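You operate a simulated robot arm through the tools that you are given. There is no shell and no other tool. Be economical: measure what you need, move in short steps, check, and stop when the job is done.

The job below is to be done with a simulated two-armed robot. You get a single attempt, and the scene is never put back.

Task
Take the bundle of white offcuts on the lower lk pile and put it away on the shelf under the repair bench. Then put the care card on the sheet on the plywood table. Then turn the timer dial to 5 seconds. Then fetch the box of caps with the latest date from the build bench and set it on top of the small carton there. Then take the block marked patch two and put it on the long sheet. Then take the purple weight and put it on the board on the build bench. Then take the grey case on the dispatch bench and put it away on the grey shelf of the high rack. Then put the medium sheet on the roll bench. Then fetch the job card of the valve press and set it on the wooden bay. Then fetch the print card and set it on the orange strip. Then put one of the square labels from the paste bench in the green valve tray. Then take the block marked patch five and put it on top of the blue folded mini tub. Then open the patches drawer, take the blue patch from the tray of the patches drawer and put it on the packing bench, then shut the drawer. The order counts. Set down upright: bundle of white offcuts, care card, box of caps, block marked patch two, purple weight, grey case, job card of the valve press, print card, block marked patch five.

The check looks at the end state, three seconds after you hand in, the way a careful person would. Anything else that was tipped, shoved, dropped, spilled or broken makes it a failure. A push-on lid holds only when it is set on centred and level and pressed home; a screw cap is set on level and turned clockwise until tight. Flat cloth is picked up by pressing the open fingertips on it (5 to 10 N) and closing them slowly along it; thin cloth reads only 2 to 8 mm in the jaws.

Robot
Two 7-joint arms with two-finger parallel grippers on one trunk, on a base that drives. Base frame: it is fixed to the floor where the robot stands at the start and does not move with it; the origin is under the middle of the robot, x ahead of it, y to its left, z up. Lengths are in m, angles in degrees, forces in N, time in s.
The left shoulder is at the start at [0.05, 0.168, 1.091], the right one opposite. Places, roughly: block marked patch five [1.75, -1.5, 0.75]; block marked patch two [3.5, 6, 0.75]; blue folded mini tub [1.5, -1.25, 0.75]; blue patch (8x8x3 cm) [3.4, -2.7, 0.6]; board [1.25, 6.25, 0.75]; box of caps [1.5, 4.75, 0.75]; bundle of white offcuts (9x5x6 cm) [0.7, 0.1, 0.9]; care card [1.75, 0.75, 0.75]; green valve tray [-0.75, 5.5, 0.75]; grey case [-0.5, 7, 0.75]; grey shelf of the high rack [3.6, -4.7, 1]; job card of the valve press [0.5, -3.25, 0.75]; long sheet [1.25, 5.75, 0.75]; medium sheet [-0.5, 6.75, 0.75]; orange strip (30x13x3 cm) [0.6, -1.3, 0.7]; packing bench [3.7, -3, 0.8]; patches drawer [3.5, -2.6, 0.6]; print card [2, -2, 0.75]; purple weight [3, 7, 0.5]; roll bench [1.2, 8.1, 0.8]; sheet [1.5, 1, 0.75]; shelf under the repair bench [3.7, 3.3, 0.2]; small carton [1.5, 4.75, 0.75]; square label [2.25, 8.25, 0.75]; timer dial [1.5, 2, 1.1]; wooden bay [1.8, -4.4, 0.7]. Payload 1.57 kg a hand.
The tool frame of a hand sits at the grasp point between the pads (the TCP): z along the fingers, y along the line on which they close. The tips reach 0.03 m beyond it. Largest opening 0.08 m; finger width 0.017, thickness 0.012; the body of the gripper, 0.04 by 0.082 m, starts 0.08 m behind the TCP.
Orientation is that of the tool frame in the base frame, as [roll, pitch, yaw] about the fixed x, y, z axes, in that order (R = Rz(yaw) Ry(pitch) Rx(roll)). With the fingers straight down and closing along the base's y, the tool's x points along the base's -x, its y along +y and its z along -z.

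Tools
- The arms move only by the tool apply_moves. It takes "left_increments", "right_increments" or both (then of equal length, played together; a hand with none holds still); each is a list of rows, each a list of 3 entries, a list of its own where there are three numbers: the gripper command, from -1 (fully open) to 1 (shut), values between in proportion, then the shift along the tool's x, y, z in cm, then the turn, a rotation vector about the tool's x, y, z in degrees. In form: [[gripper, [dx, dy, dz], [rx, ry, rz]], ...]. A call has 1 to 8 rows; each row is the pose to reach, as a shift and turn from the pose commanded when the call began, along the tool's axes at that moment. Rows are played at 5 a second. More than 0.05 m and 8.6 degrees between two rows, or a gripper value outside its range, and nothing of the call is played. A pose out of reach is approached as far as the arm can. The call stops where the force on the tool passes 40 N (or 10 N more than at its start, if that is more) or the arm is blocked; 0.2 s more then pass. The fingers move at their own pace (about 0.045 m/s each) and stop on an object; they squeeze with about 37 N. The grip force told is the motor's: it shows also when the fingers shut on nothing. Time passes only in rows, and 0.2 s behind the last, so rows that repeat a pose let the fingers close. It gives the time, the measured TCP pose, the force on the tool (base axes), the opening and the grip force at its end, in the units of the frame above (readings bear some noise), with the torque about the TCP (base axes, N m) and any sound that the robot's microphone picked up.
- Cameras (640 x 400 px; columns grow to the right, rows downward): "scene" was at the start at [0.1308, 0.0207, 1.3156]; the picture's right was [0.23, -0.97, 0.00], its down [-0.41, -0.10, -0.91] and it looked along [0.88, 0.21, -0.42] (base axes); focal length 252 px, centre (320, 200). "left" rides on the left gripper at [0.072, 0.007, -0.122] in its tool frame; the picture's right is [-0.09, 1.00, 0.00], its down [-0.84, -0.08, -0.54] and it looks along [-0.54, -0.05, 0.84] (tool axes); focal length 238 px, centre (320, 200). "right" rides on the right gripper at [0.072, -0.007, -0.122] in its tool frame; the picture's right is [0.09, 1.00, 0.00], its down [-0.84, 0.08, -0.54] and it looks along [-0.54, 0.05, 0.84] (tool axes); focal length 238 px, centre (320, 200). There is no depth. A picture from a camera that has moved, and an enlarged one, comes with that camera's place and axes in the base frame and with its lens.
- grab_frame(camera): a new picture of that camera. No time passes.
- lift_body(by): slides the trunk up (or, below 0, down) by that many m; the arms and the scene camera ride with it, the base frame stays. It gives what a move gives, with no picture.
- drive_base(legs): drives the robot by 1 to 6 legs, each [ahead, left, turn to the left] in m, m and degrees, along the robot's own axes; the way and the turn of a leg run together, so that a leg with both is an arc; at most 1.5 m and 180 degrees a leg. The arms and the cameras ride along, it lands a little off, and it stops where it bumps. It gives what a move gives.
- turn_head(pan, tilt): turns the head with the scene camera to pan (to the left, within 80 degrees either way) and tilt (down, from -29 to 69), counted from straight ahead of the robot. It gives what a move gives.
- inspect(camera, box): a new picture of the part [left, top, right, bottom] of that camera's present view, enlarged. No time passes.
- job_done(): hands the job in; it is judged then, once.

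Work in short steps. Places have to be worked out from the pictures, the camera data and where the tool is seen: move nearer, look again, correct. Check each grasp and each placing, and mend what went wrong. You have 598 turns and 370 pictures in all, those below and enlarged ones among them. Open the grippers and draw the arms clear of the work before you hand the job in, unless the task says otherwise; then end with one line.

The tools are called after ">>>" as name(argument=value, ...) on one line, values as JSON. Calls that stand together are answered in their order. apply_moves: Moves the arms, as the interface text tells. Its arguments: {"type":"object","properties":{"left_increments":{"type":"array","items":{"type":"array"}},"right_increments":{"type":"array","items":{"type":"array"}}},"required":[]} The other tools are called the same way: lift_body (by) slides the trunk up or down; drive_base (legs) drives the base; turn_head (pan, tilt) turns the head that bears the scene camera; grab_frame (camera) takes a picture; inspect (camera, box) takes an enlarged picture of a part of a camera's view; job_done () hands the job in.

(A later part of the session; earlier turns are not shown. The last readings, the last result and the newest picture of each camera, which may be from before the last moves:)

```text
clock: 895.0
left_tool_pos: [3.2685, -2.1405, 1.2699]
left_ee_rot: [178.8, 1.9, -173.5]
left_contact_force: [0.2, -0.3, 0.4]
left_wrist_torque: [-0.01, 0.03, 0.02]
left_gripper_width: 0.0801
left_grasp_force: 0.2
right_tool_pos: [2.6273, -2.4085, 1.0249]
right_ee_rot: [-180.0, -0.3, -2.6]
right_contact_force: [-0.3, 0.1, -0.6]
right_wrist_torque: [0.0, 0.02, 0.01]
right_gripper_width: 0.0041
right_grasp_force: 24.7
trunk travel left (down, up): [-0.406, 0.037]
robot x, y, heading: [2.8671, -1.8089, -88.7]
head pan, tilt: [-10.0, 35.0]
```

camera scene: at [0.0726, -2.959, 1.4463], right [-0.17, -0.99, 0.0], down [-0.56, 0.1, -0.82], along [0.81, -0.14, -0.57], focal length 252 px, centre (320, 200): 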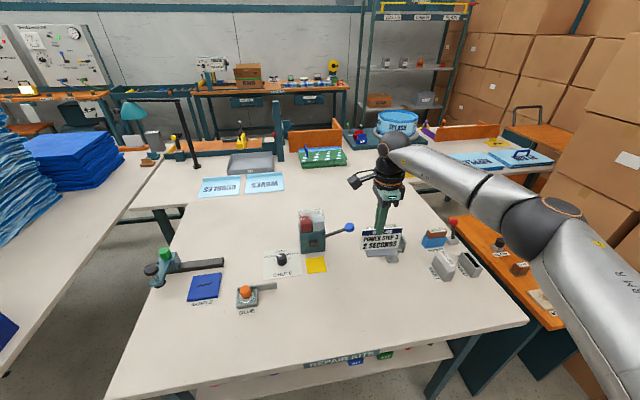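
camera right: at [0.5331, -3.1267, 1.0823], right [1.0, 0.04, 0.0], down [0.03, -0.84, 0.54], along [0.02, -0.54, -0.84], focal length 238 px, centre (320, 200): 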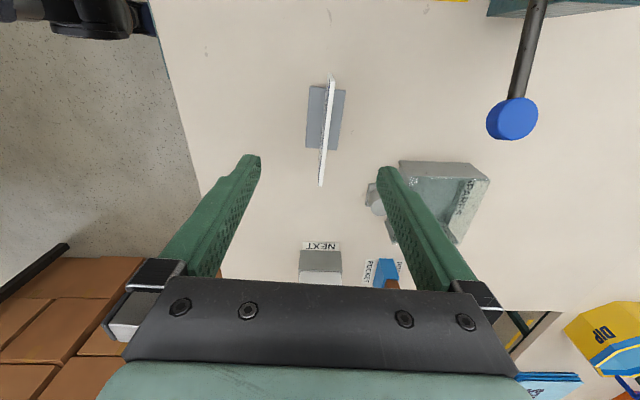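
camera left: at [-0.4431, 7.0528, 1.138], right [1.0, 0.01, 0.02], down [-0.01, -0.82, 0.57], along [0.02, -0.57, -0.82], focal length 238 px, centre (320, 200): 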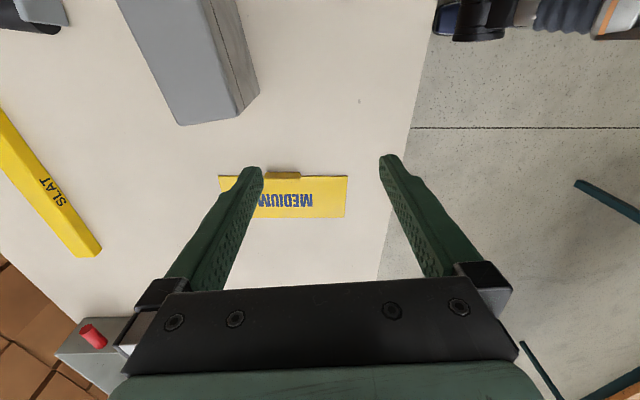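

>>> drive_base(legs=[[1.4, -0.15, 0], [1.0, 0, 0]])

>>> turn_head(pan=-60, tilt=30)

>>> grab_frame(camera="scene")

```text
clock: 906.9
left_tool_pos: [3.1403, -4.5459, 1.2704]
left_ee_rot: [178.8, 1.8, -173.6]
left_contact_force: [-0.3, -0.3, 0.2]
left_wrist_torque: [0.01, -0.01, 0.02]
left_gripper_width: 0.08
left_grasp_force: 0.0
right_tool_pos: [2.4985, -4.814, 1.0243]
right_ee_rot: [179.9, -0.3, -2.8]
right_contact_force: [0.0, -0.5, -0.5]
right_wrist_torque: [0.02, -0.01, 0.02]
right_gripper_width: 0.0044
right_grasp_force: 24.3
trunk travel left (down, up): [-0.406, 0.037]
robot x, y, heading: [2.7389, -4.2151, -88.7]
head pan, tilt: [-10.0, 35.0]
```

```text
clock: 908.1
left_tool_pos: [3.14, -4.5448, 1.2704]
left_ee_rot: [178.8, 1.9, -173.5]
left_contact_force: [0.5, -0.5, 0.5]
left_wrist_torque: [-0.01, 0.0, -0.02]
left_gripper_width: 0.0802
left_grasp_force: 0.1
right_tool_pos: [2.4983, -4.8123, 1.0246]
right_ee_rot: [180.0, -0.3, -2.7]
right_contact_force: [1.2, 0.2, -0.1]
right_wrist_torque: [0.0, 0.0, -0.07]
right_gripper_width: 0.004
right_grasp_force: 24.7
trunk travel left (down, up): [-0.406, 0.037]
robot x, y, heading: [2.7382, -4.2185, -88.8]
head pan, tilt: [-60.0, 30.0]
```

```text
185 pictures are left
camera scene: at [2.6648, -4.3042, 1.4541], right [-0.52, 0.86, 0.0], down [0.43, 0.26, -0.87], along [-0.74, -0.45, -0.5], focal length 252 px, centre (320, 200)
```

scene: 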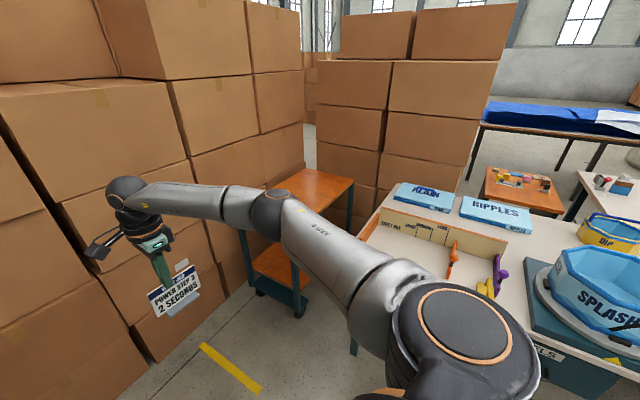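

>>> drive_base(legs=[[0, 0, -91], [0.2, 0, 0]])

>>> turn_head(pan=-5, tilt=35)

>>> grab_frame(camera="scene")

```text
clock: 913.5
left_tool_pos: [2.2019, -4.6111, 1.2694]
left_ee_rot: [178.8, 1.9, 95.5]
left_contact_force: [-0.9, -0.7, -1.0]
left_wrist_torque: [-0.03, 0.0, 0.0]
left_gripper_width: 0.0801
left_grasp_force: 0.1
right_tool_pos: [1.946, -3.965, 1.0242]
right_ee_rot: [179.9, -0.3, -93.6]
right_contact_force: [-0.6, -0.6, -0.5]
right_wrist_torque: [0.0, -0.01, 0.03]
right_gripper_width: 0.0042
right_grasp_force: 24.4
trunk travel left (down, up): [-0.406, 0.037]
robot x, y, heading: [2.5416, -4.2185, -179.9]
head pan, tilt: [-60.0, 30.0]
```

```text
clock: 914.8
left_tool_pos: [2.2032, -4.6108, 1.2713]
left_ee_rot: [178.7, 1.8, 95.4]
left_contact_force: [0.3, -1.2, -0.8]
left_wrist_torque: [-0.03, 0.01, 0.01]
left_gripper_width: 0.08
left_grasp_force: 0.0
right_tool_pos: [1.947, -3.9649, 1.0235]
right_ee_rot: [179.9, -0.4, -93.6]
right_contact_force: [-0.1, 0.0, -1.3]
right_wrist_torque: [0.0, -0.03, 0.0]
right_gripper_width: 0.0039
right_grasp_force: 24.3
trunk travel left (down, up): [-0.406, 0.037]
robot x, y, heading: [2.5396, -4.2173, -179.8]
head pan, tilt: [-5.0, 35.0]
```

```text
184 pictures are left
camera scene: at [2.4135, -4.2106, 1.4463], right [0.08, 1.0, 0.0], down [0.57, -0.05, -0.82], along [-0.82, 0.07, -0.57], focal length 252 px, centre (320, 200)
```

scene: 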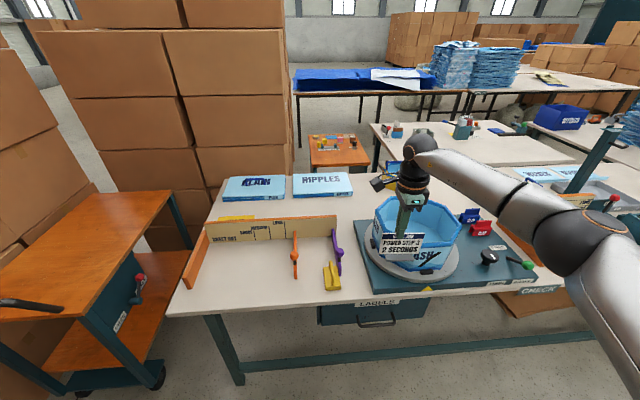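

The bay interior is about x 1.73–1.98, y -4.57…-4.25; the card now hovers near the SPLASH tub, so I raise the trunk first, then strafe south and go forward.

>>> lift_body(by=0.036)

>>> drive_base(legs=[[0, 0.44, 0], [0.12, 0, 0]])

>>> grab_frame(camera="right")

>>> grab_frame(camera="scene")

```text
clock: 915.6
left_tool_pos: [2.2031, -4.6125, 1.306]
left_ee_rot: [178.7, 1.9, 95.6]
left_contact_force: [0.2, 0.1, 0.3]
left_wrist_torque: [0.01, -0.01, -0.03]
left_gripper_width: 0.0799
left_grasp_force: 0.1
right_tool_pos: [1.9468, -3.9649, 1.0601]
right_ee_rot: [179.9, -0.3, -93.6]
right_contact_force: [0.6, 0.8, -0.3]
right_wrist_torque: [0.01, 0.01, 0.0]
right_gripper_width: 0.0041
right_grasp_force: 24.9
trunk travel left (down, up): [-0.442, 0.001]
robot x, y, heading: [2.5382, -4.2137, -179.8]
head pan, tilt: [-5.0, 35.0]
```

```text
clock: 919.1
left_tool_pos: [2.0927, -5.0576, 1.305]
left_ee_rot: [178.7, 1.9, 96.2]
left_contact_force: [0.0, 0.1, 0.7]
left_wrist_torque: [-0.01, -0.02, 0.03]
left_gripper_width: 0.0799
left_grasp_force: 0.0
right_tool_pos: [1.8279, -4.4131, 1.0604]
right_ee_rot: [179.9, -0.3, -93.0]
right_contact_force: [-0.2, 0.2, -0.3]
right_wrist_torque: [-0.02, 0.02, 0.0]
right_gripper_width: 0.004
right_grasp_force: 25.0
trunk travel left (down, up): [-0.442, 0.001]
robot x, y, heading: [2.4242, -4.657, -179.1]
head pan, tilt: [-5.0, 35.0]
```

```text
183 pictures are left
camera right: at [1.8297, -4.4862, 1.1827], right [-1.0, -0.04, 0.0], down [-0.03, 0.84, 0.54], along [-0.02, 0.54, -0.84], focal length 238 px, centre (320, 200)
```

right: 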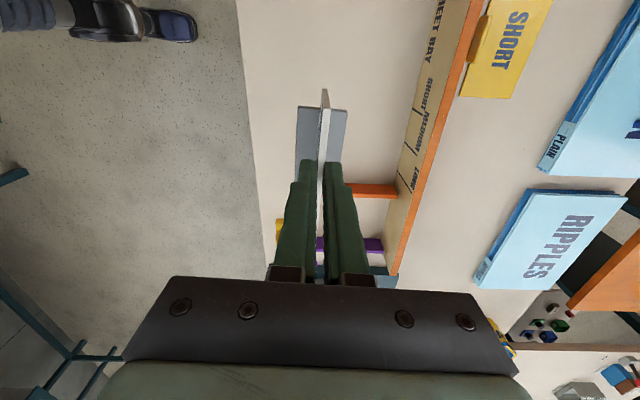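

```text
182 pictures are left
camera scene: at [2.2972, -4.654, 1.4822], right [0.07, 1.0, 0.0], down [0.57, -0.04, -0.82], along [-0.82, 0.06, -0.57], focal length 252 px, centre (320, 200)
```

scene: 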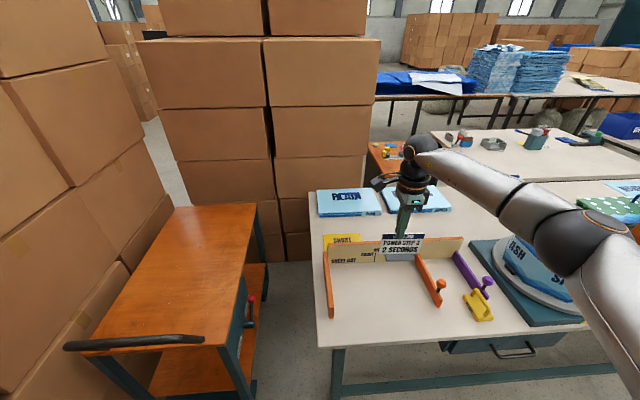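

Card is above the bay interior (centre ≈1.79, -4.42). I go 3 cm further and lower.

>>> drive_base(legs=[[0.035, 0, 0]])

>>> lift_body(by=-0.175)

>>> inspect(camera="scene", box=[290, 190, 510, 330])

```text
clock: 919.9
left_tool_pos: [2.0576, -5.0579, 1.3056]
left_ee_rot: [178.8, 1.9, 96.3]
left_contact_force: [-0.2, 0.1, -0.1]
left_wrist_torque: [-0.01, -0.04, 0.01]
left_gripper_width: 0.0802
left_grasp_force: 0.1
right_tool_pos: [1.7933, -4.4151, 1.0603]
right_ee_rot: [179.9, -0.3, -92.9]
right_contact_force: [-0.2, -0.6, -0.4]
right_wrist_torque: [-0.03, -0.02, -0.01]
right_gripper_width: 0.0042
right_grasp_force: 24.5
trunk travel left (down, up): [-0.442, 0.001]
robot x, y, heading: [2.3919, -4.6606, -179.4]
head pan, tilt: [-5.0, 35.0]
```

```text
clock: 921.9
left_tool_pos: [2.0588, -5.0582, 1.1316]
left_ee_rot: [178.8, 1.9, 96.3]
left_contact_force: [0.5, 0.7, 1.3]
left_wrist_torque: [0.03, -0.01, 0.01]
left_gripper_width: 0.0802
left_grasp_force: 0.0
right_tool_pos: [1.7936, -4.4145, 0.8854]
right_ee_rot: [180.0, -0.3, -92.9]
right_contact_force: [-0.8, -0.7, -1.7]
right_wrist_torque: [-0.03, -0.01, 0.02]
right_gripper_width: 0.0041
right_grasp_force: 25.2
trunk travel left (down, up): [-0.267, 0.176]
robot x, y, heading: [2.3904, -4.6598, -179.1]
head pan, tilt: [-5.0, 35.0]
```

```text
2.86 times, centred on (400, 260) of scene
camera zoom: at [2.2638, -4.6545, 1.3073], right [0.07, 1.0, 0.0], down [0.57, -0.04, -0.82], along [-0.82, 0.06, -0.57], focal length 721 px, centre (91, 29)
```

zoom: 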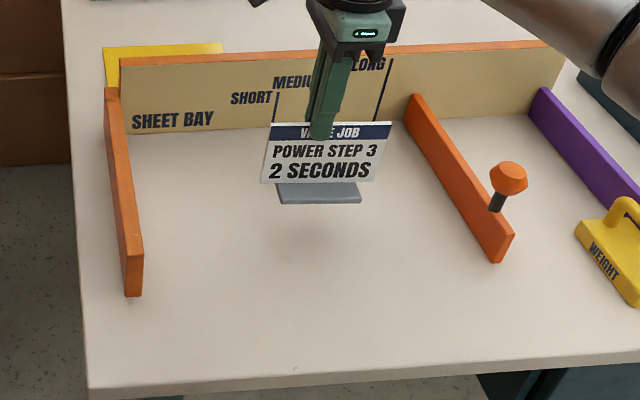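

>>> lift_body(by=-0.019)

>>> lift_body(by=-0.005)

```text
clock: 922.5
left_tool_pos: [2.0606, -5.0588, 1.112]
left_ee_rot: [178.8, 2.0, 96.2]
left_contact_force: [0.8, 0.0, -0.3]
left_wrist_torque: [-0.04, 0.01, -0.02]
left_gripper_width: 0.0798
left_grasp_force: 0.1
right_tool_pos: [1.7934, -4.4147, 0.8657]
right_ee_rot: [179.9, -0.2, -92.9]
right_contact_force: [-0.2, -0.3, -0.5]
right_wrist_torque: [-0.03, -0.01, -0.01]
right_gripper_width: 0.0042
right_grasp_force: 25.0
trunk travel left (down, up): [-0.248, 0.195]
robot x, y, heading: [2.3931, -4.6575, -179.1]
head pan, tilt: [-5.0, 35.0]
```

```text
clock: 923.1
left_tool_pos: [2.0589, -5.0581, 1.1063]
left_ee_rot: [178.8, 2.0, 96.2]
left_contact_force: [-0.7, -0.2, 0.1]
left_wrist_torque: [0.0, -0.01, 0.0]
left_gripper_width: 0.0798
left_grasp_force: 0.0
right_tool_pos: [1.7939, -4.415, 0.8617]
right_ee_rot: [179.9, -0.4, -92.9]
right_contact_force: [-0.2, 0.1, 0.1]
right_wrist_torque: [-0.01, 0.0, 0.02]
right_gripper_width: 0.0042
right_grasp_force: 24.8
trunk travel left (down, up): [-0.243, 0.2]
robot x, y, heading: [2.3882, -4.6609, -179.2]
head pan, tilt: [-5.0, 35.0]
```

>>> lift_body(by=-0.005)

>>> lift_body(by=-0.004)

```text
clock: 923.6
left_tool_pos: [2.0598, -5.0587, 1.102]
left_ee_rot: [178.8, 1.8, 96.2]
left_contact_force: [-1.1, 0.3, -0.5]
left_wrist_torque: [-0.02, 0.02, 0.0]
left_gripper_width: 0.0801
left_grasp_force: 0.1
right_tool_pos: [1.7937, -4.4157, 0.8556]
right_ee_rot: [179.9, -0.2, -92.8]
right_contact_force: [0.2, -0.1, -0.1]
right_wrist_torque: [0.0, -0.01, 0.0]
right_gripper_width: 0.0041
right_grasp_force: 25.1
trunk travel left (down, up): [-0.238, 0.205]
robot x, y, heading: [2.3867, -4.6601, -179.3]
head pan, tilt: [-5.0, 35.0]
```

```text
clock: 924.2
left_tool_pos: [2.0583, -5.0575, 1.0974]
left_ee_rot: [178.9, 1.9, 96.3]
left_contact_force: [-0.4, 0.2, -0.4]
left_wrist_torque: [0.0, 0.02, 0.01]
left_gripper_width: 0.0802
left_grasp_force: 0.1
right_tool_pos: [1.7935, -4.4154, 0.8522]
right_ee_rot: [179.9, -0.3, -92.8]
right_contact_force: [-0.6, 0.2, -1.0]
right_wrist_torque: [0.0, -0.01, 0.0]
right_gripper_width: 0.004
right_grasp_force: 24.1
trunk travel left (down, up): [-0.234, 0.209]
robot x, y, heading: [2.389, -4.6564, -179.1]
head pan, tilt: [-5.0, 35.0]
```

>>> lift_body(by=-0.008)

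>>> lift_body(by=-0.007)

>>> inspect(camera="scene", box=[330, 190, 450, 270])

```text
clock: 924.7
left_tool_pos: [2.0595, -5.0587, 1.0893]
left_ee_rot: [178.8, 1.9, 96.3]
left_contact_force: [0.0, 0.5, 0.0]
left_wrist_torque: [0.02, 0.01, 0.0]
left_gripper_width: 0.0799
left_grasp_force: 0.1
right_tool_pos: [1.7944, -4.4143, 0.8449]
right_ee_rot: [179.9, -0.3, -92.9]
right_contact_force: [-0.1, 0.1, -0.6]
right_wrist_torque: [0.01, 0.0, -0.04]
right_gripper_width: 0.004
right_grasp_force: 24.5
trunk travel left (down, up): [-0.226, 0.217]
robot x, y, heading: [2.3866, -4.6583, -179.1]
head pan, tilt: [-5.0, 35.0]
```

```text
clock: 925.3
left_tool_pos: [2.0612, -5.0586, 1.0836]
left_ee_rot: [178.9, 1.9, 96.2]
left_contact_force: [0.9, -0.2, 0.2]
left_wrist_torque: [0.02, 0.01, 0.03]
left_gripper_width: 0.0797
left_grasp_force: 0.1
right_tool_pos: [1.7948, -4.4151, 0.8429]
right_ee_rot: [179.4, -0.3, -92.8]
right_contact_force: [-0.7, 1.5, 23.6]
right_wrist_torque: [0.37, -0.06, -0.01]
right_gripper_width: 0.0041
right_grasp_force: 25.2
trunk travel left (down, up): [-0.219, 0.224]
robot x, y, heading: [2.39, -4.6618, -179.1]
head pan, tilt: [-5.0, 35.0]
```

```text
5.00 times, centred on (390, 230) of scene
camera zoom: at [2.2659, -4.6552, 1.26], right [0.07, 1.0, 0.0], down [0.57, -0.04, -0.82], along [-0.82, 0.06, -0.57], focal length 1262 px, centre (-30, 50)
```

zoom: 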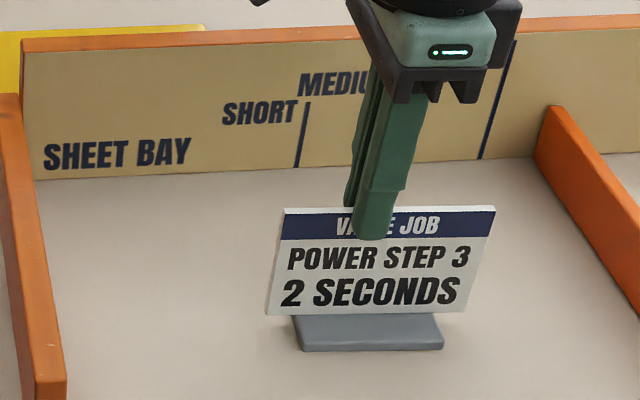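

Card is down. Release and raise.

>>> apply_moves(right_increments=[[0.7, [0, 0, 0], [0, 0, 0]], [0.2, [0, 0, 0], [0, 0, 0]], [-0.5, [0, 0, 0], [0, 0, 0]], [-1, [0, 0, 0], [0, 0, 0]], [-1, [0, 0, 0], [0, 0, 0]]])

>>> lift_body(by=0.22)

>>> grab_frame(camera="scene")

```text
clock: 926.5
left_tool_pos: [2.0586, -5.0577, 1.0835]
left_ee_rot: [178.8, 1.9, 96.1]
left_contact_force: [0.4, 0.5, -0.5]
left_wrist_torque: [0.03, -0.01, 0.01]
left_gripper_width: 0.0802
left_grasp_force: 0.0
right_tool_pos: [1.7952, -4.4148, 0.8379]
right_ee_rot: [180.0, -0.2, -92.8]
right_contact_force: [-0.7, 0.4, 0.6]
right_wrist_torque: [-0.02, 0.0, -0.02]
right_gripper_width: 0.0801
right_grasp_force: 0.1
trunk travel left (down, up): [-0.219, 0.224]
robot x, y, heading: [2.393, -4.6579, -179.2]
head pan, tilt: [-5.0, 35.0]
```

```text
clock: 928.8
left_tool_pos: [2.0582, -5.0572, 1.3029]
left_ee_rot: [178.8, 1.9, 96.1]
left_contact_force: [0.0, 1.0, 1.0]
left_wrist_torque: [-0.01, -0.02, 0.02]
left_gripper_width: 0.0798
left_grasp_force: 0.0
right_tool_pos: [1.7939, -4.4136, 1.0575]
right_ee_rot: [179.9, -0.2, -93.0]
right_contact_force: [-0.9, -0.1, -0.3]
right_wrist_torque: [0.03, -0.03, 0.02]
right_gripper_width: 0.0801
right_grasp_force: 0.0
trunk travel left (down, up): [-0.439, 0.004]
robot x, y, heading: [2.3888, -4.6609, -179.3]
head pan, tilt: [-5.0, 35.0]
```

```text
179 pictures are left
camera scene: at [2.2636, -4.6545, 1.4792], right [0.07, 1.0, 0.0], down [0.57, -0.04, -0.82], along [-0.82, 0.06, -0.57], focal length 252 px, centre (320, 200)
```

scene: 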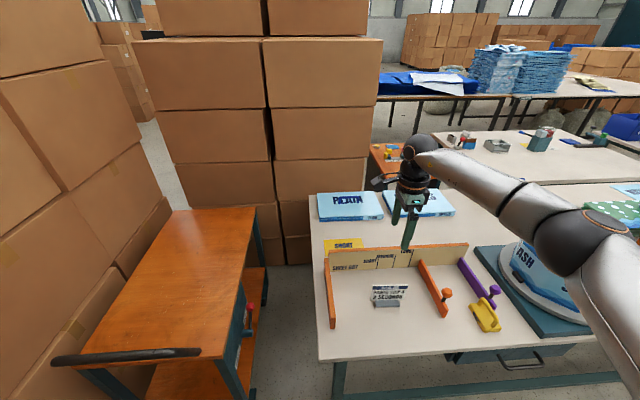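

Job card stands in the wooden bay. Next the print card near (2, -2). I drive north up the east aisle to y≈-2.1 and look.

>>> drive_base(legs=[[-0.3, 0, 0], [0, 0, -90], [1.3, 0, 0], [1.25, 0, 0]])

>>> turn_head(pan=60, tilt=30)

>>> grab_frame(camera="scene")

```text
clock: 946.8
left_tool_pos: [2.3287, -1.7541, 1.3024]
left_ee_rot: [178.8, 1.9, 4.6]
left_contact_force: [1.2, 0.6, -0.3]
left_wrist_torque: [0.05, 0.0, 0.04]
left_gripper_width: 0.0798
left_grasp_force: 0.2
right_tool_pos: [2.9797, -1.5067, 1.0577]
right_ee_rot: [179.9, -0.3, 175.5]
right_contact_force: [0.1, 0.0, 0.0]
right_wrist_torque: [0.01, 0.03, -0.02]
right_gripper_width: 0.0802
right_grasp_force: 0.0
trunk travel left (down, up): [-0.439, 0.004]
robot x, y, heading: [2.7159, -2.099, 89.5]
head pan, tilt: [-5.0, 35.0]
```

```text
clock: 948.2
left_tool_pos: [2.3281, -1.7552, 1.3026]
left_ee_rot: [178.8, 2.0, 4.6]
left_contact_force: [-0.2, -0.2, 0.0]
left_wrist_torque: [-0.01, -0.02, -0.01]
left_gripper_width: 0.08
left_grasp_force: 0.1
right_tool_pos: [2.9781, -1.5077, 1.0579]
right_ee_rot: [179.9, -0.4, 175.4]
right_contact_force: [0.9, 0.3, -0.2]
right_wrist_torque: [0.02, 0.01, 0.0]
right_gripper_width: 0.0802
right_grasp_force: 0.1
trunk travel left (down, up): [-0.439, 0.004]
robot x, y, heading: [2.7199, -2.0956, 89.1]
head pan, tilt: [60.0, 30.0]
```

```text
178 pictures are left
camera scene: at [2.6415, -2.0112, 1.4871], right [0.51, 0.86, 0.0], down [0.43, -0.26, -0.87], along [-0.74, 0.44, -0.5], focal length 252 px, centre (320, 200)
```

scene: 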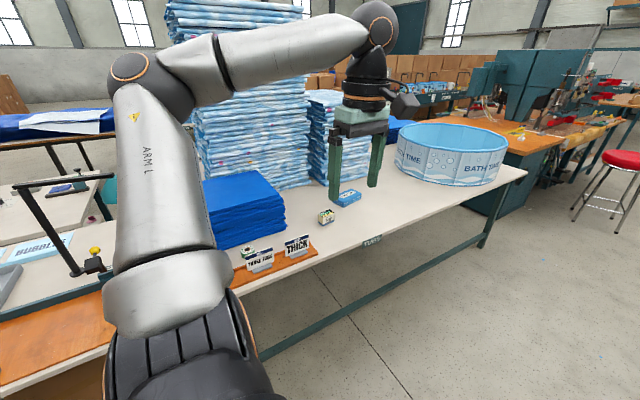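

>>> inspect(camera="scene", box=[220, 180, 380, 300])

```text
3.33 times, centred on (300, 240) of scene
camera zoom: at [2.6415, -2.0112, 1.4871], right [0.51, 0.86, 0.0], down [0.43, -0.26, -0.87], along [-0.74, 0.44, -0.5], focal length 841 px, centre (387, 67)
```

zoom: 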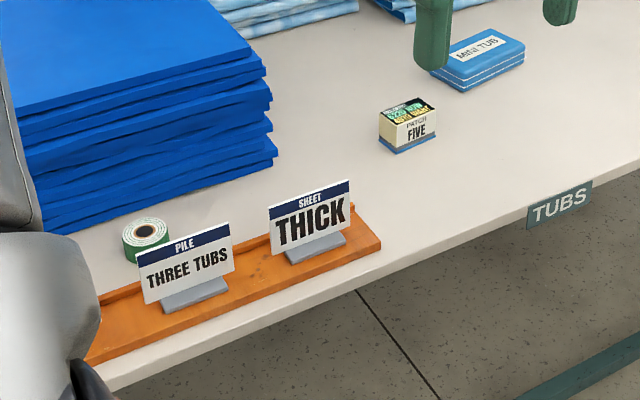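

The stand holds three cards: THICK (y≈-1.70), THREE TUBS (-1.85) and, hidden by the arm, the third at ≈(1.955, -2.0), likely PRINT. I turn west and look with both cameras.

>>> drive_base(legs=[[0, 0, 91], [0, 0.16, 0]])

>>> turn_head(pan=-10, tilt=35)

>>> grab_frame(camera="scene")

>>> grab_frame(camera="right")

```text
clock: 953.4
left_tool_pos: [2.3837, -2.6511, 1.3032]
left_ee_rot: [178.8, 1.8, 95.7]
left_contact_force: [0.4, 0.4, 0.1]
left_wrist_torque: [0.03, 0.01, 0.01]
left_gripper_width: 0.0801
left_grasp_force: 0.0
right_tool_pos: [2.1245, -2.0053, 1.0578]
right_ee_rot: [179.8, -0.3, -93.3]
right_contact_force: [0.0, 0.2, -0.1]
right_wrist_torque: [0.02, -0.01, 0.01]
right_gripper_width: 0.0802
right_grasp_force: 0.0
trunk travel left (down, up): [-0.439, 0.004]
robot x, y, heading: [2.7174, -2.253, -179.3]
head pan, tilt: [60.0, 30.0]
```

```text
clock: 954.8
left_tool_pos: [2.3831, -2.6503, 1.3038]
left_ee_rot: [178.9, 1.9, 95.6]
left_contact_force: [-0.1, 0.4, 0.5]
left_wrist_torque: [-0.02, -0.01, 0.0]
left_gripper_width: 0.0798
left_grasp_force: 0.1
right_tool_pos: [2.1241, -2.0047, 1.0575]
right_ee_rot: [179.9, -0.3, -93.5]
right_contact_force: [0.0, 0.8, 0.3]
right_wrist_torque: [0.01, -0.01, 0.0]
right_gripper_width: 0.0801
right_grasp_force: 0.1
trunk travel left (down, up): [-0.439, 0.004]
robot x, y, heading: [2.722, -2.2556, -179.5]
head pan, tilt: [-10.0, 35.0]
```

```text
176 pictures are left
camera scene: at [2.5928, -2.2415, 1.4793], right [0.17, 0.99, 0.0], down [0.57, -0.1, -0.82], along [-0.81, 0.14, -0.57], focal length 252 px, centre (320, 200)
```

scene: 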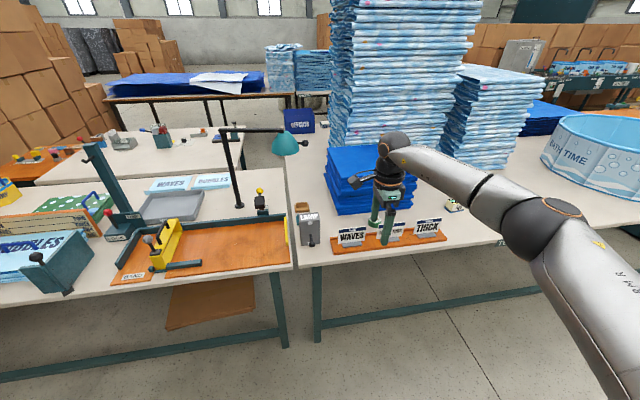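

```text
175 pictures are left
camera right: at [2.1255, -2.077, 1.1803], right [-1.0, -0.03, 0.0], down [-0.03, 0.84, 0.54], along [-0.02, 0.54, -0.84], focal length 238 px, centre (320, 200)
```

right: 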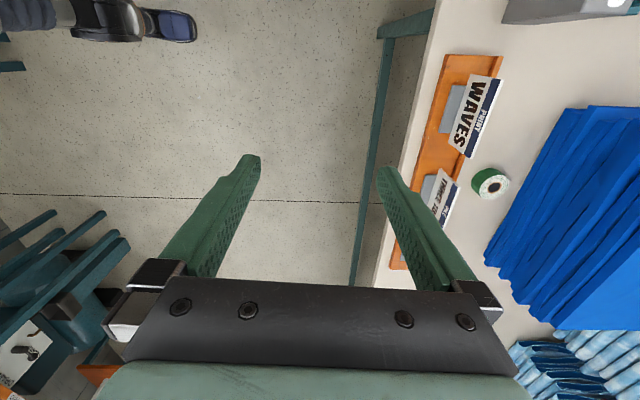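

The left card reads PRINT WAVES; plane at x≈1.9235, y≈-2.007. I drive 0.2 ahead, align yaw, and lower to 0.96.

>>> drive_base(legs=[[0.2, 0, 0]])

>>> apply_moves(right_increments=[[-1, [0, 0, 4], [0, 0, -1.8]], [-1, [0, 0, 8], [0, 0, -3.5]], [-1, [0, 0, 10], [0, 0, -3.5]]])

>>> grab_frame(camera="right")

```text
clock: 956.4
left_tool_pos: [2.1876, -2.6543, 1.3027]
left_ee_rot: [178.8, 1.9, 95.8]
left_contact_force: [-0.4, 0.5, 0.4]
left_wrist_torque: [0.0, 0.01, 0.01]
left_gripper_width: 0.0798
left_grasp_force: 0.0
right_tool_pos: [1.9256, -2.008, 1.0583]
right_ee_rot: [179.9, -0.3, -93.1]
right_contact_force: [-0.3, -0.2, 0.2]
right_wrist_torque: [-0.01, -0.04, -0.03]
right_gripper_width: 0.0798
right_grasp_force: 0.0
trunk travel left (down, up): [-0.439, 0.004]
robot x, y, heading: [2.521, -2.2563, -179.3]
head pan, tilt: [-10.0, 35.0]
```

```text
clock: 957.2
left_tool_pos: [2.1885, -2.6547, 1.3031]
left_ee_rot: [178.8, 1.8, 95.9]
left_contact_force: [-0.5, 0.5, 0.0]
left_wrist_torque: [-0.02, 0.02, -0.01]
left_gripper_width: 0.0799
left_grasp_force: 0.1
right_tool_pos: [1.9262, -2.0113, 0.9582]
right_ee_rot: [179.8, -0.3, -89.6]
right_contact_force: [-0.7, -0.4, -0.3]
right_wrist_torque: [-0.02, -0.02, 0.01]
right_gripper_width: 0.0799
right_grasp_force: 0.0
trunk travel left (down, up): [-0.439, 0.004]
robot x, y, heading: [2.5213, -2.2607, -179.4]
head pan, tilt: [-10.0, 35.0]
```

```text
174 pictures are left
camera right: at [1.9314, -2.0816, 1.0807], right [-1.0, -0.1, 0.0], down [-0.08, 0.84, 0.54], along [-0.06, 0.53, -0.84], focal length 238 px, centre (320, 200)
```

right: 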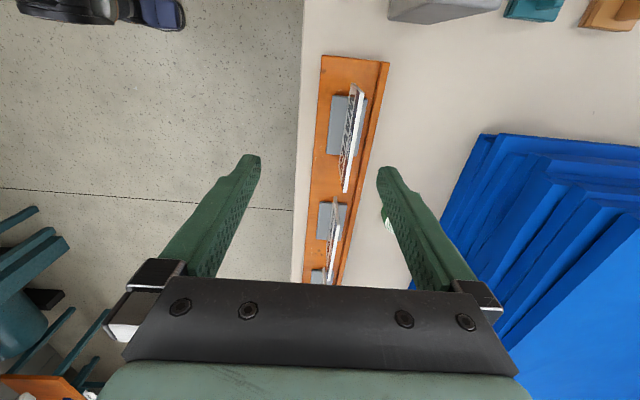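

>>> drive_base(legs=[[0.033, 0, 0]])

>>> grab_frame(camera="right")

```text
clock: 958.1
left_tool_pos: [2.1545, -2.6553, 1.3038]
left_ee_rot: [178.7, 1.9, 95.8]
left_contact_force: [-0.9, -0.3, 0.1]
left_wrist_torque: [0.02, -0.03, 0.0]
left_gripper_width: 0.0798
left_grasp_force: 0.0
right_tool_pos: [1.893, -2.0101, 0.9576]
right_ee_rot: [180.0, -0.3, -89.8]
right_contact_force: [-0.2, -0.7, -0.7]
right_wrist_torque: [0.02, -0.04, -0.01]
right_gripper_width: 0.0799
right_grasp_force: 0.1
trunk travel left (down, up): [-0.439, 0.004]
robot x, y, heading: [2.4909, -2.259, -179.4]
head pan, tilt: [-10.0, 35.0]
```

```text
173 pictures are left
camera right: at [1.8981, -2.0818, 1.0803], right [-1.0, -0.1, 0.0], down [-0.08, 0.84, 0.54], along [-0.05, 0.53, -0.84], focal length 238 px, centre (320, 200)
```

right: 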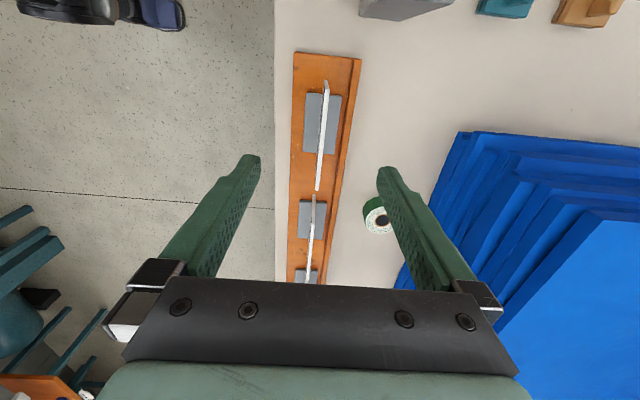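

>>> apply_moves(right_increments=[[-1, [0, 0, 4], [0, 0, 0]], [-1, [0, 0, 8], [0, 0, 0]], [-1, [0, 0, 9.6], [0, 0, 0]], [0, [0, 0, 9.6], [0, 0, 0]], [0.6, [0, 0, 9.6], [0, 0, 0]], [1, [0, 0, 9.6], [0, 0, 0]], [1, [0, 0, 9.6], [0, 0, 0]], [1, [0, 0, 9.6], [0, 0, 0]]])

>>> apply_moves(right_increments=[[1, [0, 0, -4], [0, 0, 0]], [1, [0, 0, -8], [0, 0, 0]], [1, [0, 0, -12], [0, 0, 0]], [1, [0, 0, -16], [0, 0, 0]]])

>>> grab_frame(camera="right")

```text
clock: 959.9
left_tool_pos: [2.1548, -2.6546, 1.3032]
left_ee_rot: [178.9, 2.0, 96.0]
left_contact_force: [-0.2, 0.2, -0.6]
left_wrist_torque: [0.02, 0.0, 0.02]
left_gripper_width: 0.08
left_grasp_force: 0.1
right_tool_pos: [1.8938, -2.0106, 0.8622]
right_ee_rot: [179.9, -0.3, -89.7]
right_contact_force: [0.3, 0.3, 0.4]
right_wrist_torque: [-0.02, 0.02, 0.03]
right_gripper_width: 0.0047
right_grasp_force: 16.0
trunk travel left (down, up): [-0.439, 0.004]
robot x, y, heading: [2.4875, -2.2576, -179.6]
head pan, tilt: [-10.0, 35.0]
```

```text
clock: 960.9
left_tool_pos: [2.1548, -2.6541, 1.303]
left_ee_rot: [178.8, 1.9, 95.9]
left_contact_force: [-0.9, -0.4, 0.4]
left_wrist_torque: [-0.02, 0.0, 0.0]
left_gripper_width: 0.0802
left_grasp_force: 0.0
right_tool_pos: [1.8952, -2.0092, 1.0224]
right_ee_rot: [179.9, -0.3, -89.8]
right_contact_force: [0.2, 0.0, -0.4]
right_wrist_torque: [0.04, -0.02, 0.03]
right_gripper_width: 0.0041
right_grasp_force: 24.9
trunk travel left (down, up): [-0.439, 0.004]
robot x, y, heading: [2.4863, -2.2559, -179.5]
head pan, tilt: [-10.0, 35.0]
```

```text
172 pictures are left
camera right: at [1.9007, -2.0818, 1.1453], right [-1.0, -0.1, 0.0], down [-0.08, 0.84, 0.54], along [-0.06, 0.54, -0.84], focal length 238 px, centre (320, 200)
```

right: 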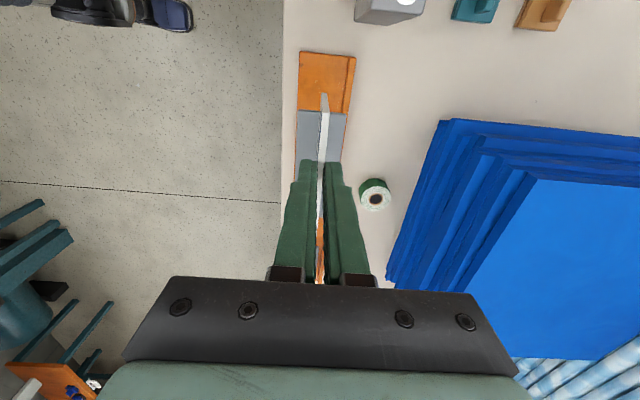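

Held. Now around to the west side for the orange strip (0.6, -1.3): north via the east aisle.

>>> drive_base(legs=[[-0.27, 0, 0], [0, 0, -90], [1.4, -0.12, 0], [1.4, 0, 0], [1.4, 0, 0], [1.4, 0, 0]])

```text
clock: 992.7
left_tool_pos: [2.2034, 3.6131, 1.3023]
left_ee_rot: [178.8, 1.9, 8.9]
left_contact_force: [-0.1, 0.9, 0.5]
left_wrist_torque: [0.0, -0.01, 0.01]
left_gripper_width: 0.0799
left_grasp_force: 0.1
right_tool_pos: [2.832, 3.9087, 1.0215]
right_ee_rot: [179.8, -0.3, -176.6]
right_contact_force: [-0.4, 0.2, -1.7]
right_wrist_torque: [0.01, 0.01, -0.02]
right_gripper_width: 0.0041
right_grasp_force: 25.0
trunk travel left (down, up): [-0.439, 0.004]
robot x, y, heading: [2.6158, 3.3003, 93.6]
head pan, tilt: [-10.0, 35.0]
```

>>> drive_base(legs=[[0.5, 0, 0], [0, 0, 86.5], [1.45, 0, 0], [1.4, 0, 0], [0, 0, 90], [1.4, 0, 0]])

```text
clock: 1023.0
left_tool_pos: [0.1255, 2.0459, 1.3038]
left_ee_rot: [178.8, 1.9, -175.2]
left_contact_force: [1.0, -0.6, 0.3]
left_wrist_torque: [0.01, -0.02, -0.03]
left_gripper_width: 0.0801
left_grasp_force: 0.0
right_tool_pos: [-0.5228, 1.7946, 1.0224]
right_ee_rot: [179.7, -0.3, -0.7]
right_contact_force: [0.4, 0.2, -1.1]
right_wrist_torque: [-0.01, -0.04, 0.03]
right_gripper_width: 0.0042
right_grasp_force: 24.3
trunk travel left (down, up): [-0.439, 0.004]
robot x, y, heading: [-0.2629, 2.3828, -90.8]
head pan, tilt: [-10.0, 35.0]
```

>>> drive_base(legs=[[1.4, 0, 0], [1.4, 0, 0], [0.62, 0, 0.8], [0, 0, 90]])

>>> turn_head(pan=-15, tilt=40)

>>> grab_frame(camera="scene")

```text
clock: 1043.6
left_tool_pos: [0.0822, -0.6341, 1.3029]
left_ee_rot: [178.9, 1.8, -81.3]
left_contact_force: [0.6, -0.4, -0.8]
left_wrist_torque: [-0.02, -0.01, 0.0]
left_gripper_width: 0.08
left_grasp_force: 0.2
right_tool_pos: [0.3745, -1.2633, 1.0223]
right_ee_rot: [179.8, -0.3, 93.1]
right_contact_force: [-0.4, 0.8, -0.5]
right_wrist_torque: [0.02, -0.01, 0.0]
right_gripper_width: 0.0039
right_grasp_force: 24.9
trunk travel left (down, up): [-0.439, 0.004]
robot x, y, heading: [-0.2316, -1.0461, 3.4]
head pan, tilt: [-10.0, 35.0]
```

```text
clock: 1044.2
left_tool_pos: [0.0827, -0.631, 1.3032]
left_ee_rot: [178.9, 1.8, -81.3]
left_contact_force: [-0.9, 0.3, -0.3]
left_wrist_torque: [0.02, -0.01, 0.01]
left_gripper_width: 0.0802
left_grasp_force: 0.1
right_tool_pos: [0.3756, -1.263, 1.0211]
right_ee_rot: [179.8, -0.4, 93.2]
right_contact_force: [-0.3, -0.9, -1.0]
right_wrist_torque: [0.0, -0.03, 0.02]
right_gripper_width: 0.0041
right_grasp_force: 24.3
trunk travel left (down, up): [-0.439, 0.004]
robot x, y, heading: [-0.2304, -1.0443, 3.3]
head pan, tilt: [-15.0, 40.0]
```

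```text
171 pictures are left
camera scene: at [-0.1059, -1.0607, 1.4717], right [-0.2, -0.98, 0.0], down [-0.63, 0.13, -0.77], along [0.75, -0.15, -0.64], focal length 252 px, centre (320, 200)
```

scene: 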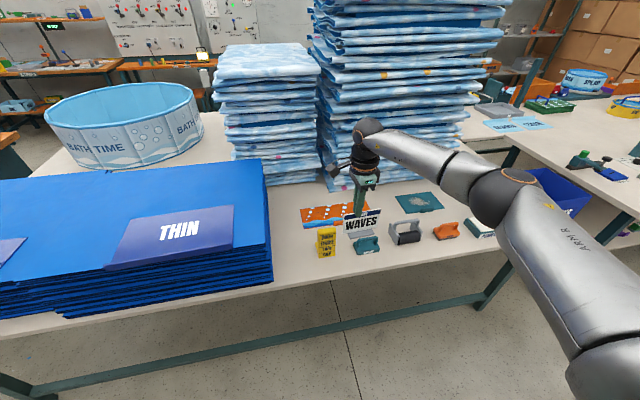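

>>> drive_base(legs=[[0.205, 0, -3.3]])

>>> grab_frame(camera="right")

>>> inspect(camera="scene", box=[260, 190, 460, 320])

```text
clock: 1045.8
left_tool_pos: [0.3112, -0.6444, 1.3037]
left_ee_rot: [178.7, 1.9, -84.5]
left_contact_force: [-0.3, 0.2, 0.4]
left_wrist_torque: [-0.02, 0.02, 0.0]
left_gripper_width: 0.0797
left_grasp_force: 0.1
right_tool_pos: [0.5675, -1.2897, 1.0223]
right_ee_rot: [179.9, -0.2, 89.8]
right_contact_force: [0.1, 1.2, -0.6]
right_wrist_torque: [0.0, 0.01, 0.06]
right_gripper_width: 0.0041
right_grasp_force: 24.3
trunk travel left (down, up): [-0.439, 0.004]
robot x, y, heading: [-0.0236, -1.0434, 0.3]
head pan, tilt: [-15.0, 40.0]
```

```text
170 pictures are left
camera right: at [0.5596, -1.2194, 1.1443], right [1.0, 0.09, 0.0], down [0.08, -0.84, 0.54], along [0.05, -0.54, -0.84], focal length 238 px, centre (320, 200)
```

right: 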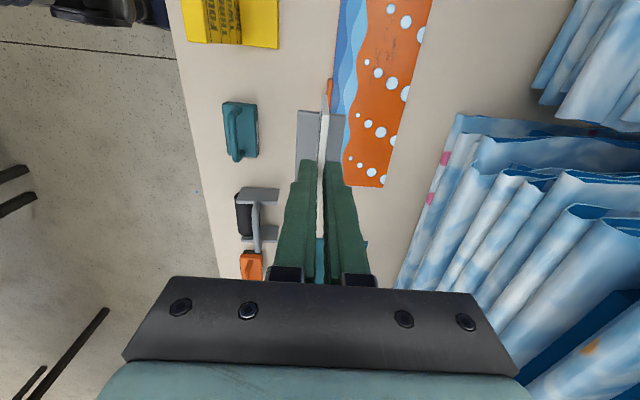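

```text
3.08 times, centred on (360, 255) of scene
camera zoom: at [0.0991, -1.0609, 1.4716], right [-0.25, -0.97, 0.0], down [-0.62, 0.16, -0.77], along [0.74, -0.2, -0.64], focal length 776 px, centre (197, 31)
```

zoom: 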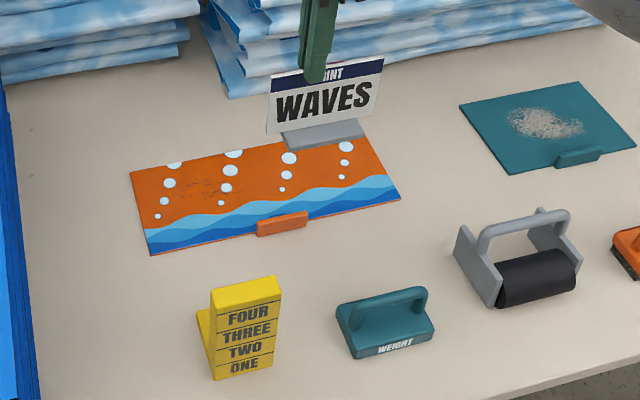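

Strip spans x 0.565–0.68, y -1.425…-1.14. I drive 5.5 cm closer and lower.

>>> drive_base(legs=[[0.055, 0, 0]])

>>> lift_body(by=-0.14)

>>> grab_frame(camera="right")

>>> inspect(camera="scene", box=[260, 190, 460, 320])

```text
clock: 1046.8
left_tool_pos: [0.368, -0.6446, 1.3023]
left_ee_rot: [178.8, 1.9, -84.5]
left_contact_force: [0.4, 0.0, 0.0]
left_wrist_torque: [-0.04, 0.02, 0.03]
left_gripper_width: 0.0801
left_grasp_force: 0.0
right_tool_pos: [0.6234, -1.29, 1.0217]
right_ee_rot: [179.9, -0.4, 89.9]
right_contact_force: [-1.0, 0.3, 0.3]
right_wrist_torque: [0.01, 0.02, 0.0]
right_gripper_width: 0.0041
right_grasp_force: 25.0
trunk travel left (down, up): [-0.439, 0.004]
robot x, y, heading: [0.0267, -1.0375, 0.1]
head pan, tilt: [-15.0, 40.0]
```

```text
clock: 1048.5
left_tool_pos: [0.366, -0.6438, 1.1639]
left_ee_rot: [179.0, 2.0, -84.5]
left_contact_force: [-0.6, 0.2, -0.4]
left_wrist_torque: [-0.01, -0.02, 0.04]
left_gripper_width: 0.0803
left_grasp_force: 0.1
right_tool_pos: [0.6227, -1.2901, 0.8832]
right_ee_rot: [179.7, -0.3, 90.0]
right_contact_force: [0.2, -1.1, 0.0]
right_wrist_torque: [0.01, 0.0, -0.01]
right_gripper_width: 0.0042
right_grasp_force: 24.7
trunk travel left (down, up): [-0.299, 0.144]
robot x, y, heading: [0.0293, -1.0393, 0.0]
head pan, tilt: [-15.0, 40.0]
```

```text
168 pictures are left
camera right: at [0.6142, -1.2191, 1.0049], right [1.0, 0.09, 0.0], down [0.07, -0.84, 0.54], along [0.05, -0.54, -0.84], focal length 238 px, centre (320, 200)
```

right: 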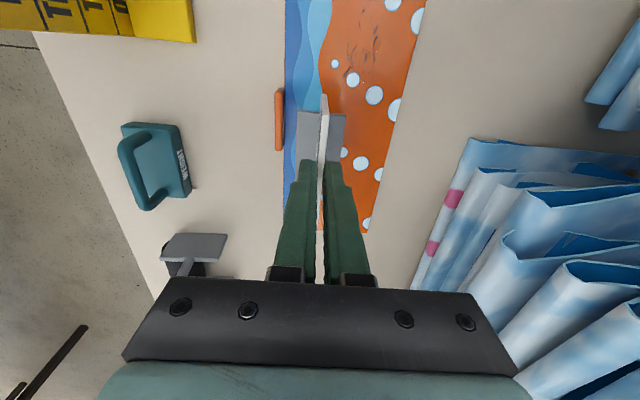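

```text
3.08 times, centred on (360, 255) of scene
camera zoom: at [0.1534, -1.0607, 1.3318], right [-0.25, -0.97, 0.0], down [-0.62, 0.16, -0.77], along [0.74, -0.2, -0.64], focal length 776 px, centre (197, 31)
```

zoom: 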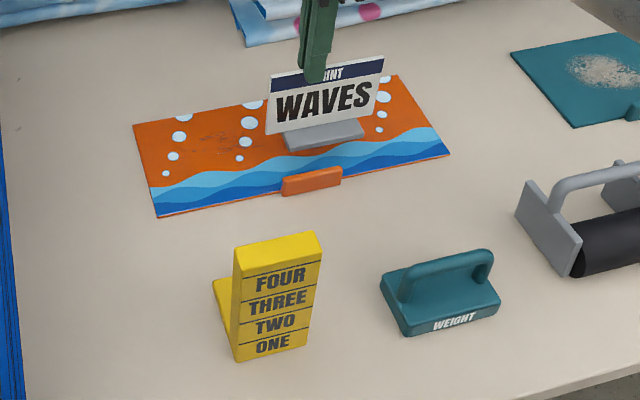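

>>> apply_moves(right_increments=[[1, [0, 1.2, 0], [0, 0, 0]]])

>>> lift_body(by=-0.022)

>>> lift_body(by=-0.008)

>>> lift_body(by=-0.006)

```text
clock: 1048.9
left_tool_pos: [0.3663, -0.643, 1.163]
left_ee_rot: [178.8, 1.9, -84.5]
left_contact_force: [0.1, -0.7, -1.5]
left_wrist_torque: [0.0, 0.02, 0.0]
left_gripper_width: 0.0804
left_grasp_force: 0.1
right_tool_pos: [0.6357, -1.2901, 0.8833]
right_ee_rot: [179.8, -0.3, 90.0]
right_contact_force: [-0.6, 0.7, -1.0]
right_wrist_torque: [-0.02, -0.03, 0.02]
right_gripper_width: 0.0042
right_grasp_force: 25.0
trunk travel left (down, up): [-0.299, 0.144]
robot x, y, heading: [0.027, -1.0398, 0.3]
head pan, tilt: [-15.0, 40.0]
```

```text
clock: 1049.5
left_tool_pos: [0.3651, -0.6435, 1.1408]
left_ee_rot: [179.0, 1.9, -84.5]
left_contact_force: [1.1, 0.5, -0.2]
left_wrist_torque: [-0.01, 0.02, -0.01]
left_gripper_width: 0.0797
left_grasp_force: 0.1
right_tool_pos: [0.6355, -1.2905, 0.8599]
right_ee_rot: [179.8, -0.2, 89.9]
right_contact_force: [0.1, 0.3, -0.6]
right_wrist_torque: [-0.03, 0.01, -0.02]
right_gripper_width: 0.004
right_grasp_force: 25.2
trunk travel left (down, up): [-0.277, 0.166]
robot x, y, heading: [0.0339, -1.0386, 0.6]
head pan, tilt: [-15.0, 40.0]
```

```text
clock: 1050.1
left_tool_pos: [0.3664, -0.6437, 1.1337]
left_ee_rot: [178.9, 1.8, -84.5]
left_contact_force: [0.2, 0.4, -0.2]
left_wrist_torque: [0.03, 0.03, 0.02]
left_gripper_width: 0.08
left_grasp_force: 0.1
right_tool_pos: [0.6353, -1.2898, 0.8522]
right_ee_rot: [179.8, -0.3, 89.9]
right_contact_force: [0.2, 1.0, -0.6]
right_wrist_torque: [0.03, -0.01, -0.02]
right_gripper_width: 0.004
right_grasp_force: 24.3
trunk travel left (down, up): [-0.269, 0.174]
robot x, y, heading: [0.03, -1.0358, 0.1]
head pan, tilt: [-15.0, 40.0]
```

```text
clock: 1050.7
left_tool_pos: [0.3653, -0.6441, 1.1272]
left_ee_rot: [179.0, 1.9, -84.6]
left_contact_force: [0.2, -0.6, 0.7]
left_wrist_torque: [0.02, -0.04, -0.02]
left_gripper_width: 0.0799
left_grasp_force: 0.1
right_tool_pos: [0.6349, -1.2887, 0.8519]
right_ee_rot: [179.4, -0.4, 89.8]
right_contact_force: [-0.3, -1.0, 23.1]
right_wrist_torque: [-0.39, 0.01, -0.01]
right_gripper_width: 0.0044
right_grasp_force: 24.2
trunk travel left (down, up): [-0.263, 0.18]
robot x, y, heading: [0.0305, -1.0351, 0.2]
head pan, tilt: [-15.0, 40.0]
```

Contact. Release and raise.

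>>> apply_moves(right_increments=[[0.7, [0, 0, 0], [0, 0, 0]], [0.2, [0, 0, 0], [0, 0, 0]], [-0.5, [0, 0, 0], [0, 0, 0]], [-1, [0, 0, 0], [0, 0, 0]], [-1, [0, 0, 0], [0, 0, 0]]])

>>> lift_body(by=0.25)

>>> inspect(camera="scene", box=[260, 190, 460, 320])

```text
clock: 1051.9
left_tool_pos: [0.3651, -0.6429, 1.128]
left_ee_rot: [178.9, 1.9, -84.6]
left_contact_force: [0.2, 0.3, -0.4]
left_wrist_torque: [0.02, -0.02, 0.0]
left_gripper_width: 0.08
left_grasp_force: 0.0
right_tool_pos: [0.6345, -1.2902, 0.8471]
right_ee_rot: [179.8, -0.4, 90.0]
right_contact_force: [-0.7, -0.2, -0.3]
right_wrist_torque: [-0.02, 0.01, 0.03]
right_gripper_width: 0.0799
right_grasp_force: 0.0
trunk travel left (down, up): [-0.263, 0.18]
robot x, y, heading: [0.0317, -1.0409, 0.2]
head pan, tilt: [-15.0, 40.0]
```

```text
clock: 1053.9
left_tool_pos: [0.3651, -0.6448, 1.3083]
left_ee_rot: [178.8, 1.7, -84.5]
left_contact_force: [0.4, 0.3, -1.2]
left_wrist_torque: [-0.01, 0.02, -0.03]
left_gripper_width: 0.0801
left_grasp_force: 0.0
right_tool_pos: [0.6352, -1.2891, 1.0252]
right_ee_rot: [179.8, -0.3, 90.0]
right_contact_force: [-0.6, -0.5, 0.8]
right_wrist_torque: [0.02, -0.02, 0.04]
right_gripper_width: 0.0802
right_grasp_force: 0.1
right hand out of reach, approached as far as the arm can: row 1
trunk travel left (down, up): [-0.443, 0.0]
robot x, y, heading: [0.0289, -1.038, 0.2]
head pan, tilt: [-15.0, 40.0]
```

```text
3.08 times, centred on (360, 255) of scene
camera zoom: at [0.1536, -1.0606, 1.4753], right [-0.25, -0.97, 0.0], down [-0.62, 0.16, -0.77], along [0.74, -0.2, -0.64], focal length 776 px, centre (197, 31)
```

zoom: 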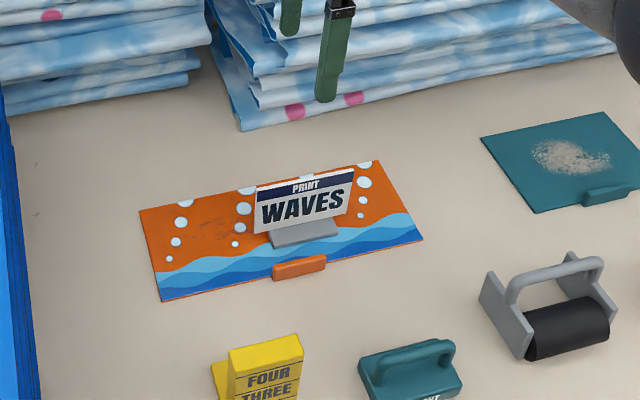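

Print card is on the orange strip. Next: a square label from the paste bench (2.25, 8.25). I drive north again.

>>> drive_base(legs=[[-0.28, 0, 0], [0, 0, 89.5], [1.45, 0, 0], [1.45, 0, 0], [1.45, 0, 0]])

>>> drive_base(legs=[[0.75, 0, 0], [1.3, -0.65, 0], [1.45, 0, 0], [0.7, 0, 0]])

```text
clock: 1079.7
left_tool_pos: [-0.6267, 3.5864, 1.3063]
left_ee_rot: [178.8, 1.9, 5.6]
left_contact_force: [0.3, -0.2, 0.6]
left_wrist_torque: [-0.02, -0.01, -0.03]
left_gripper_width: 0.0801
left_grasp_force: 0.0
right_tool_pos: [0.0207, 3.8563, 1.0259]
right_ee_rot: [179.8, -0.3, 179.9]
right_contact_force: [-0.6, -0.2, 0.8]
right_wrist_torque: [-0.03, 0.03, 0.0]
right_gripper_width: 0.08
right_grasp_force: 0.0
trunk travel left (down, up): [-0.443, 0.0]
robot x, y, heading: [-0.2296, 3.2539, 90.3]
head pan, tilt: [-15.0, 40.0]
```

```text
clock: 1101.0
left_tool_pos: [-0.1524, 7.8056, 1.3067]
left_ee_rot: [178.7, 1.9, 9.1]
left_contact_force: [-0.2, -0.2, 0.8]
left_wrist_torque: [-0.03, -0.01, 0.05]
left_gripper_width: 0.0799
left_grasp_force: 0.1
right_tool_pos: [0.4771, 8.1127, 1.0255]
right_ee_rot: [179.8, -0.3, -176.3]
right_contact_force: [0.1, 0.9, 0.0]
right_wrist_torque: [-0.02, -0.01, 0.01]
right_gripper_width: 0.0799
right_grasp_force: 0.1
trunk travel left (down, up): [-0.443, 0.0]
robot x, y, heading: [0.2629, 7.4924, 94.2]
head pan, tilt: [-15.0, 40.0]
```

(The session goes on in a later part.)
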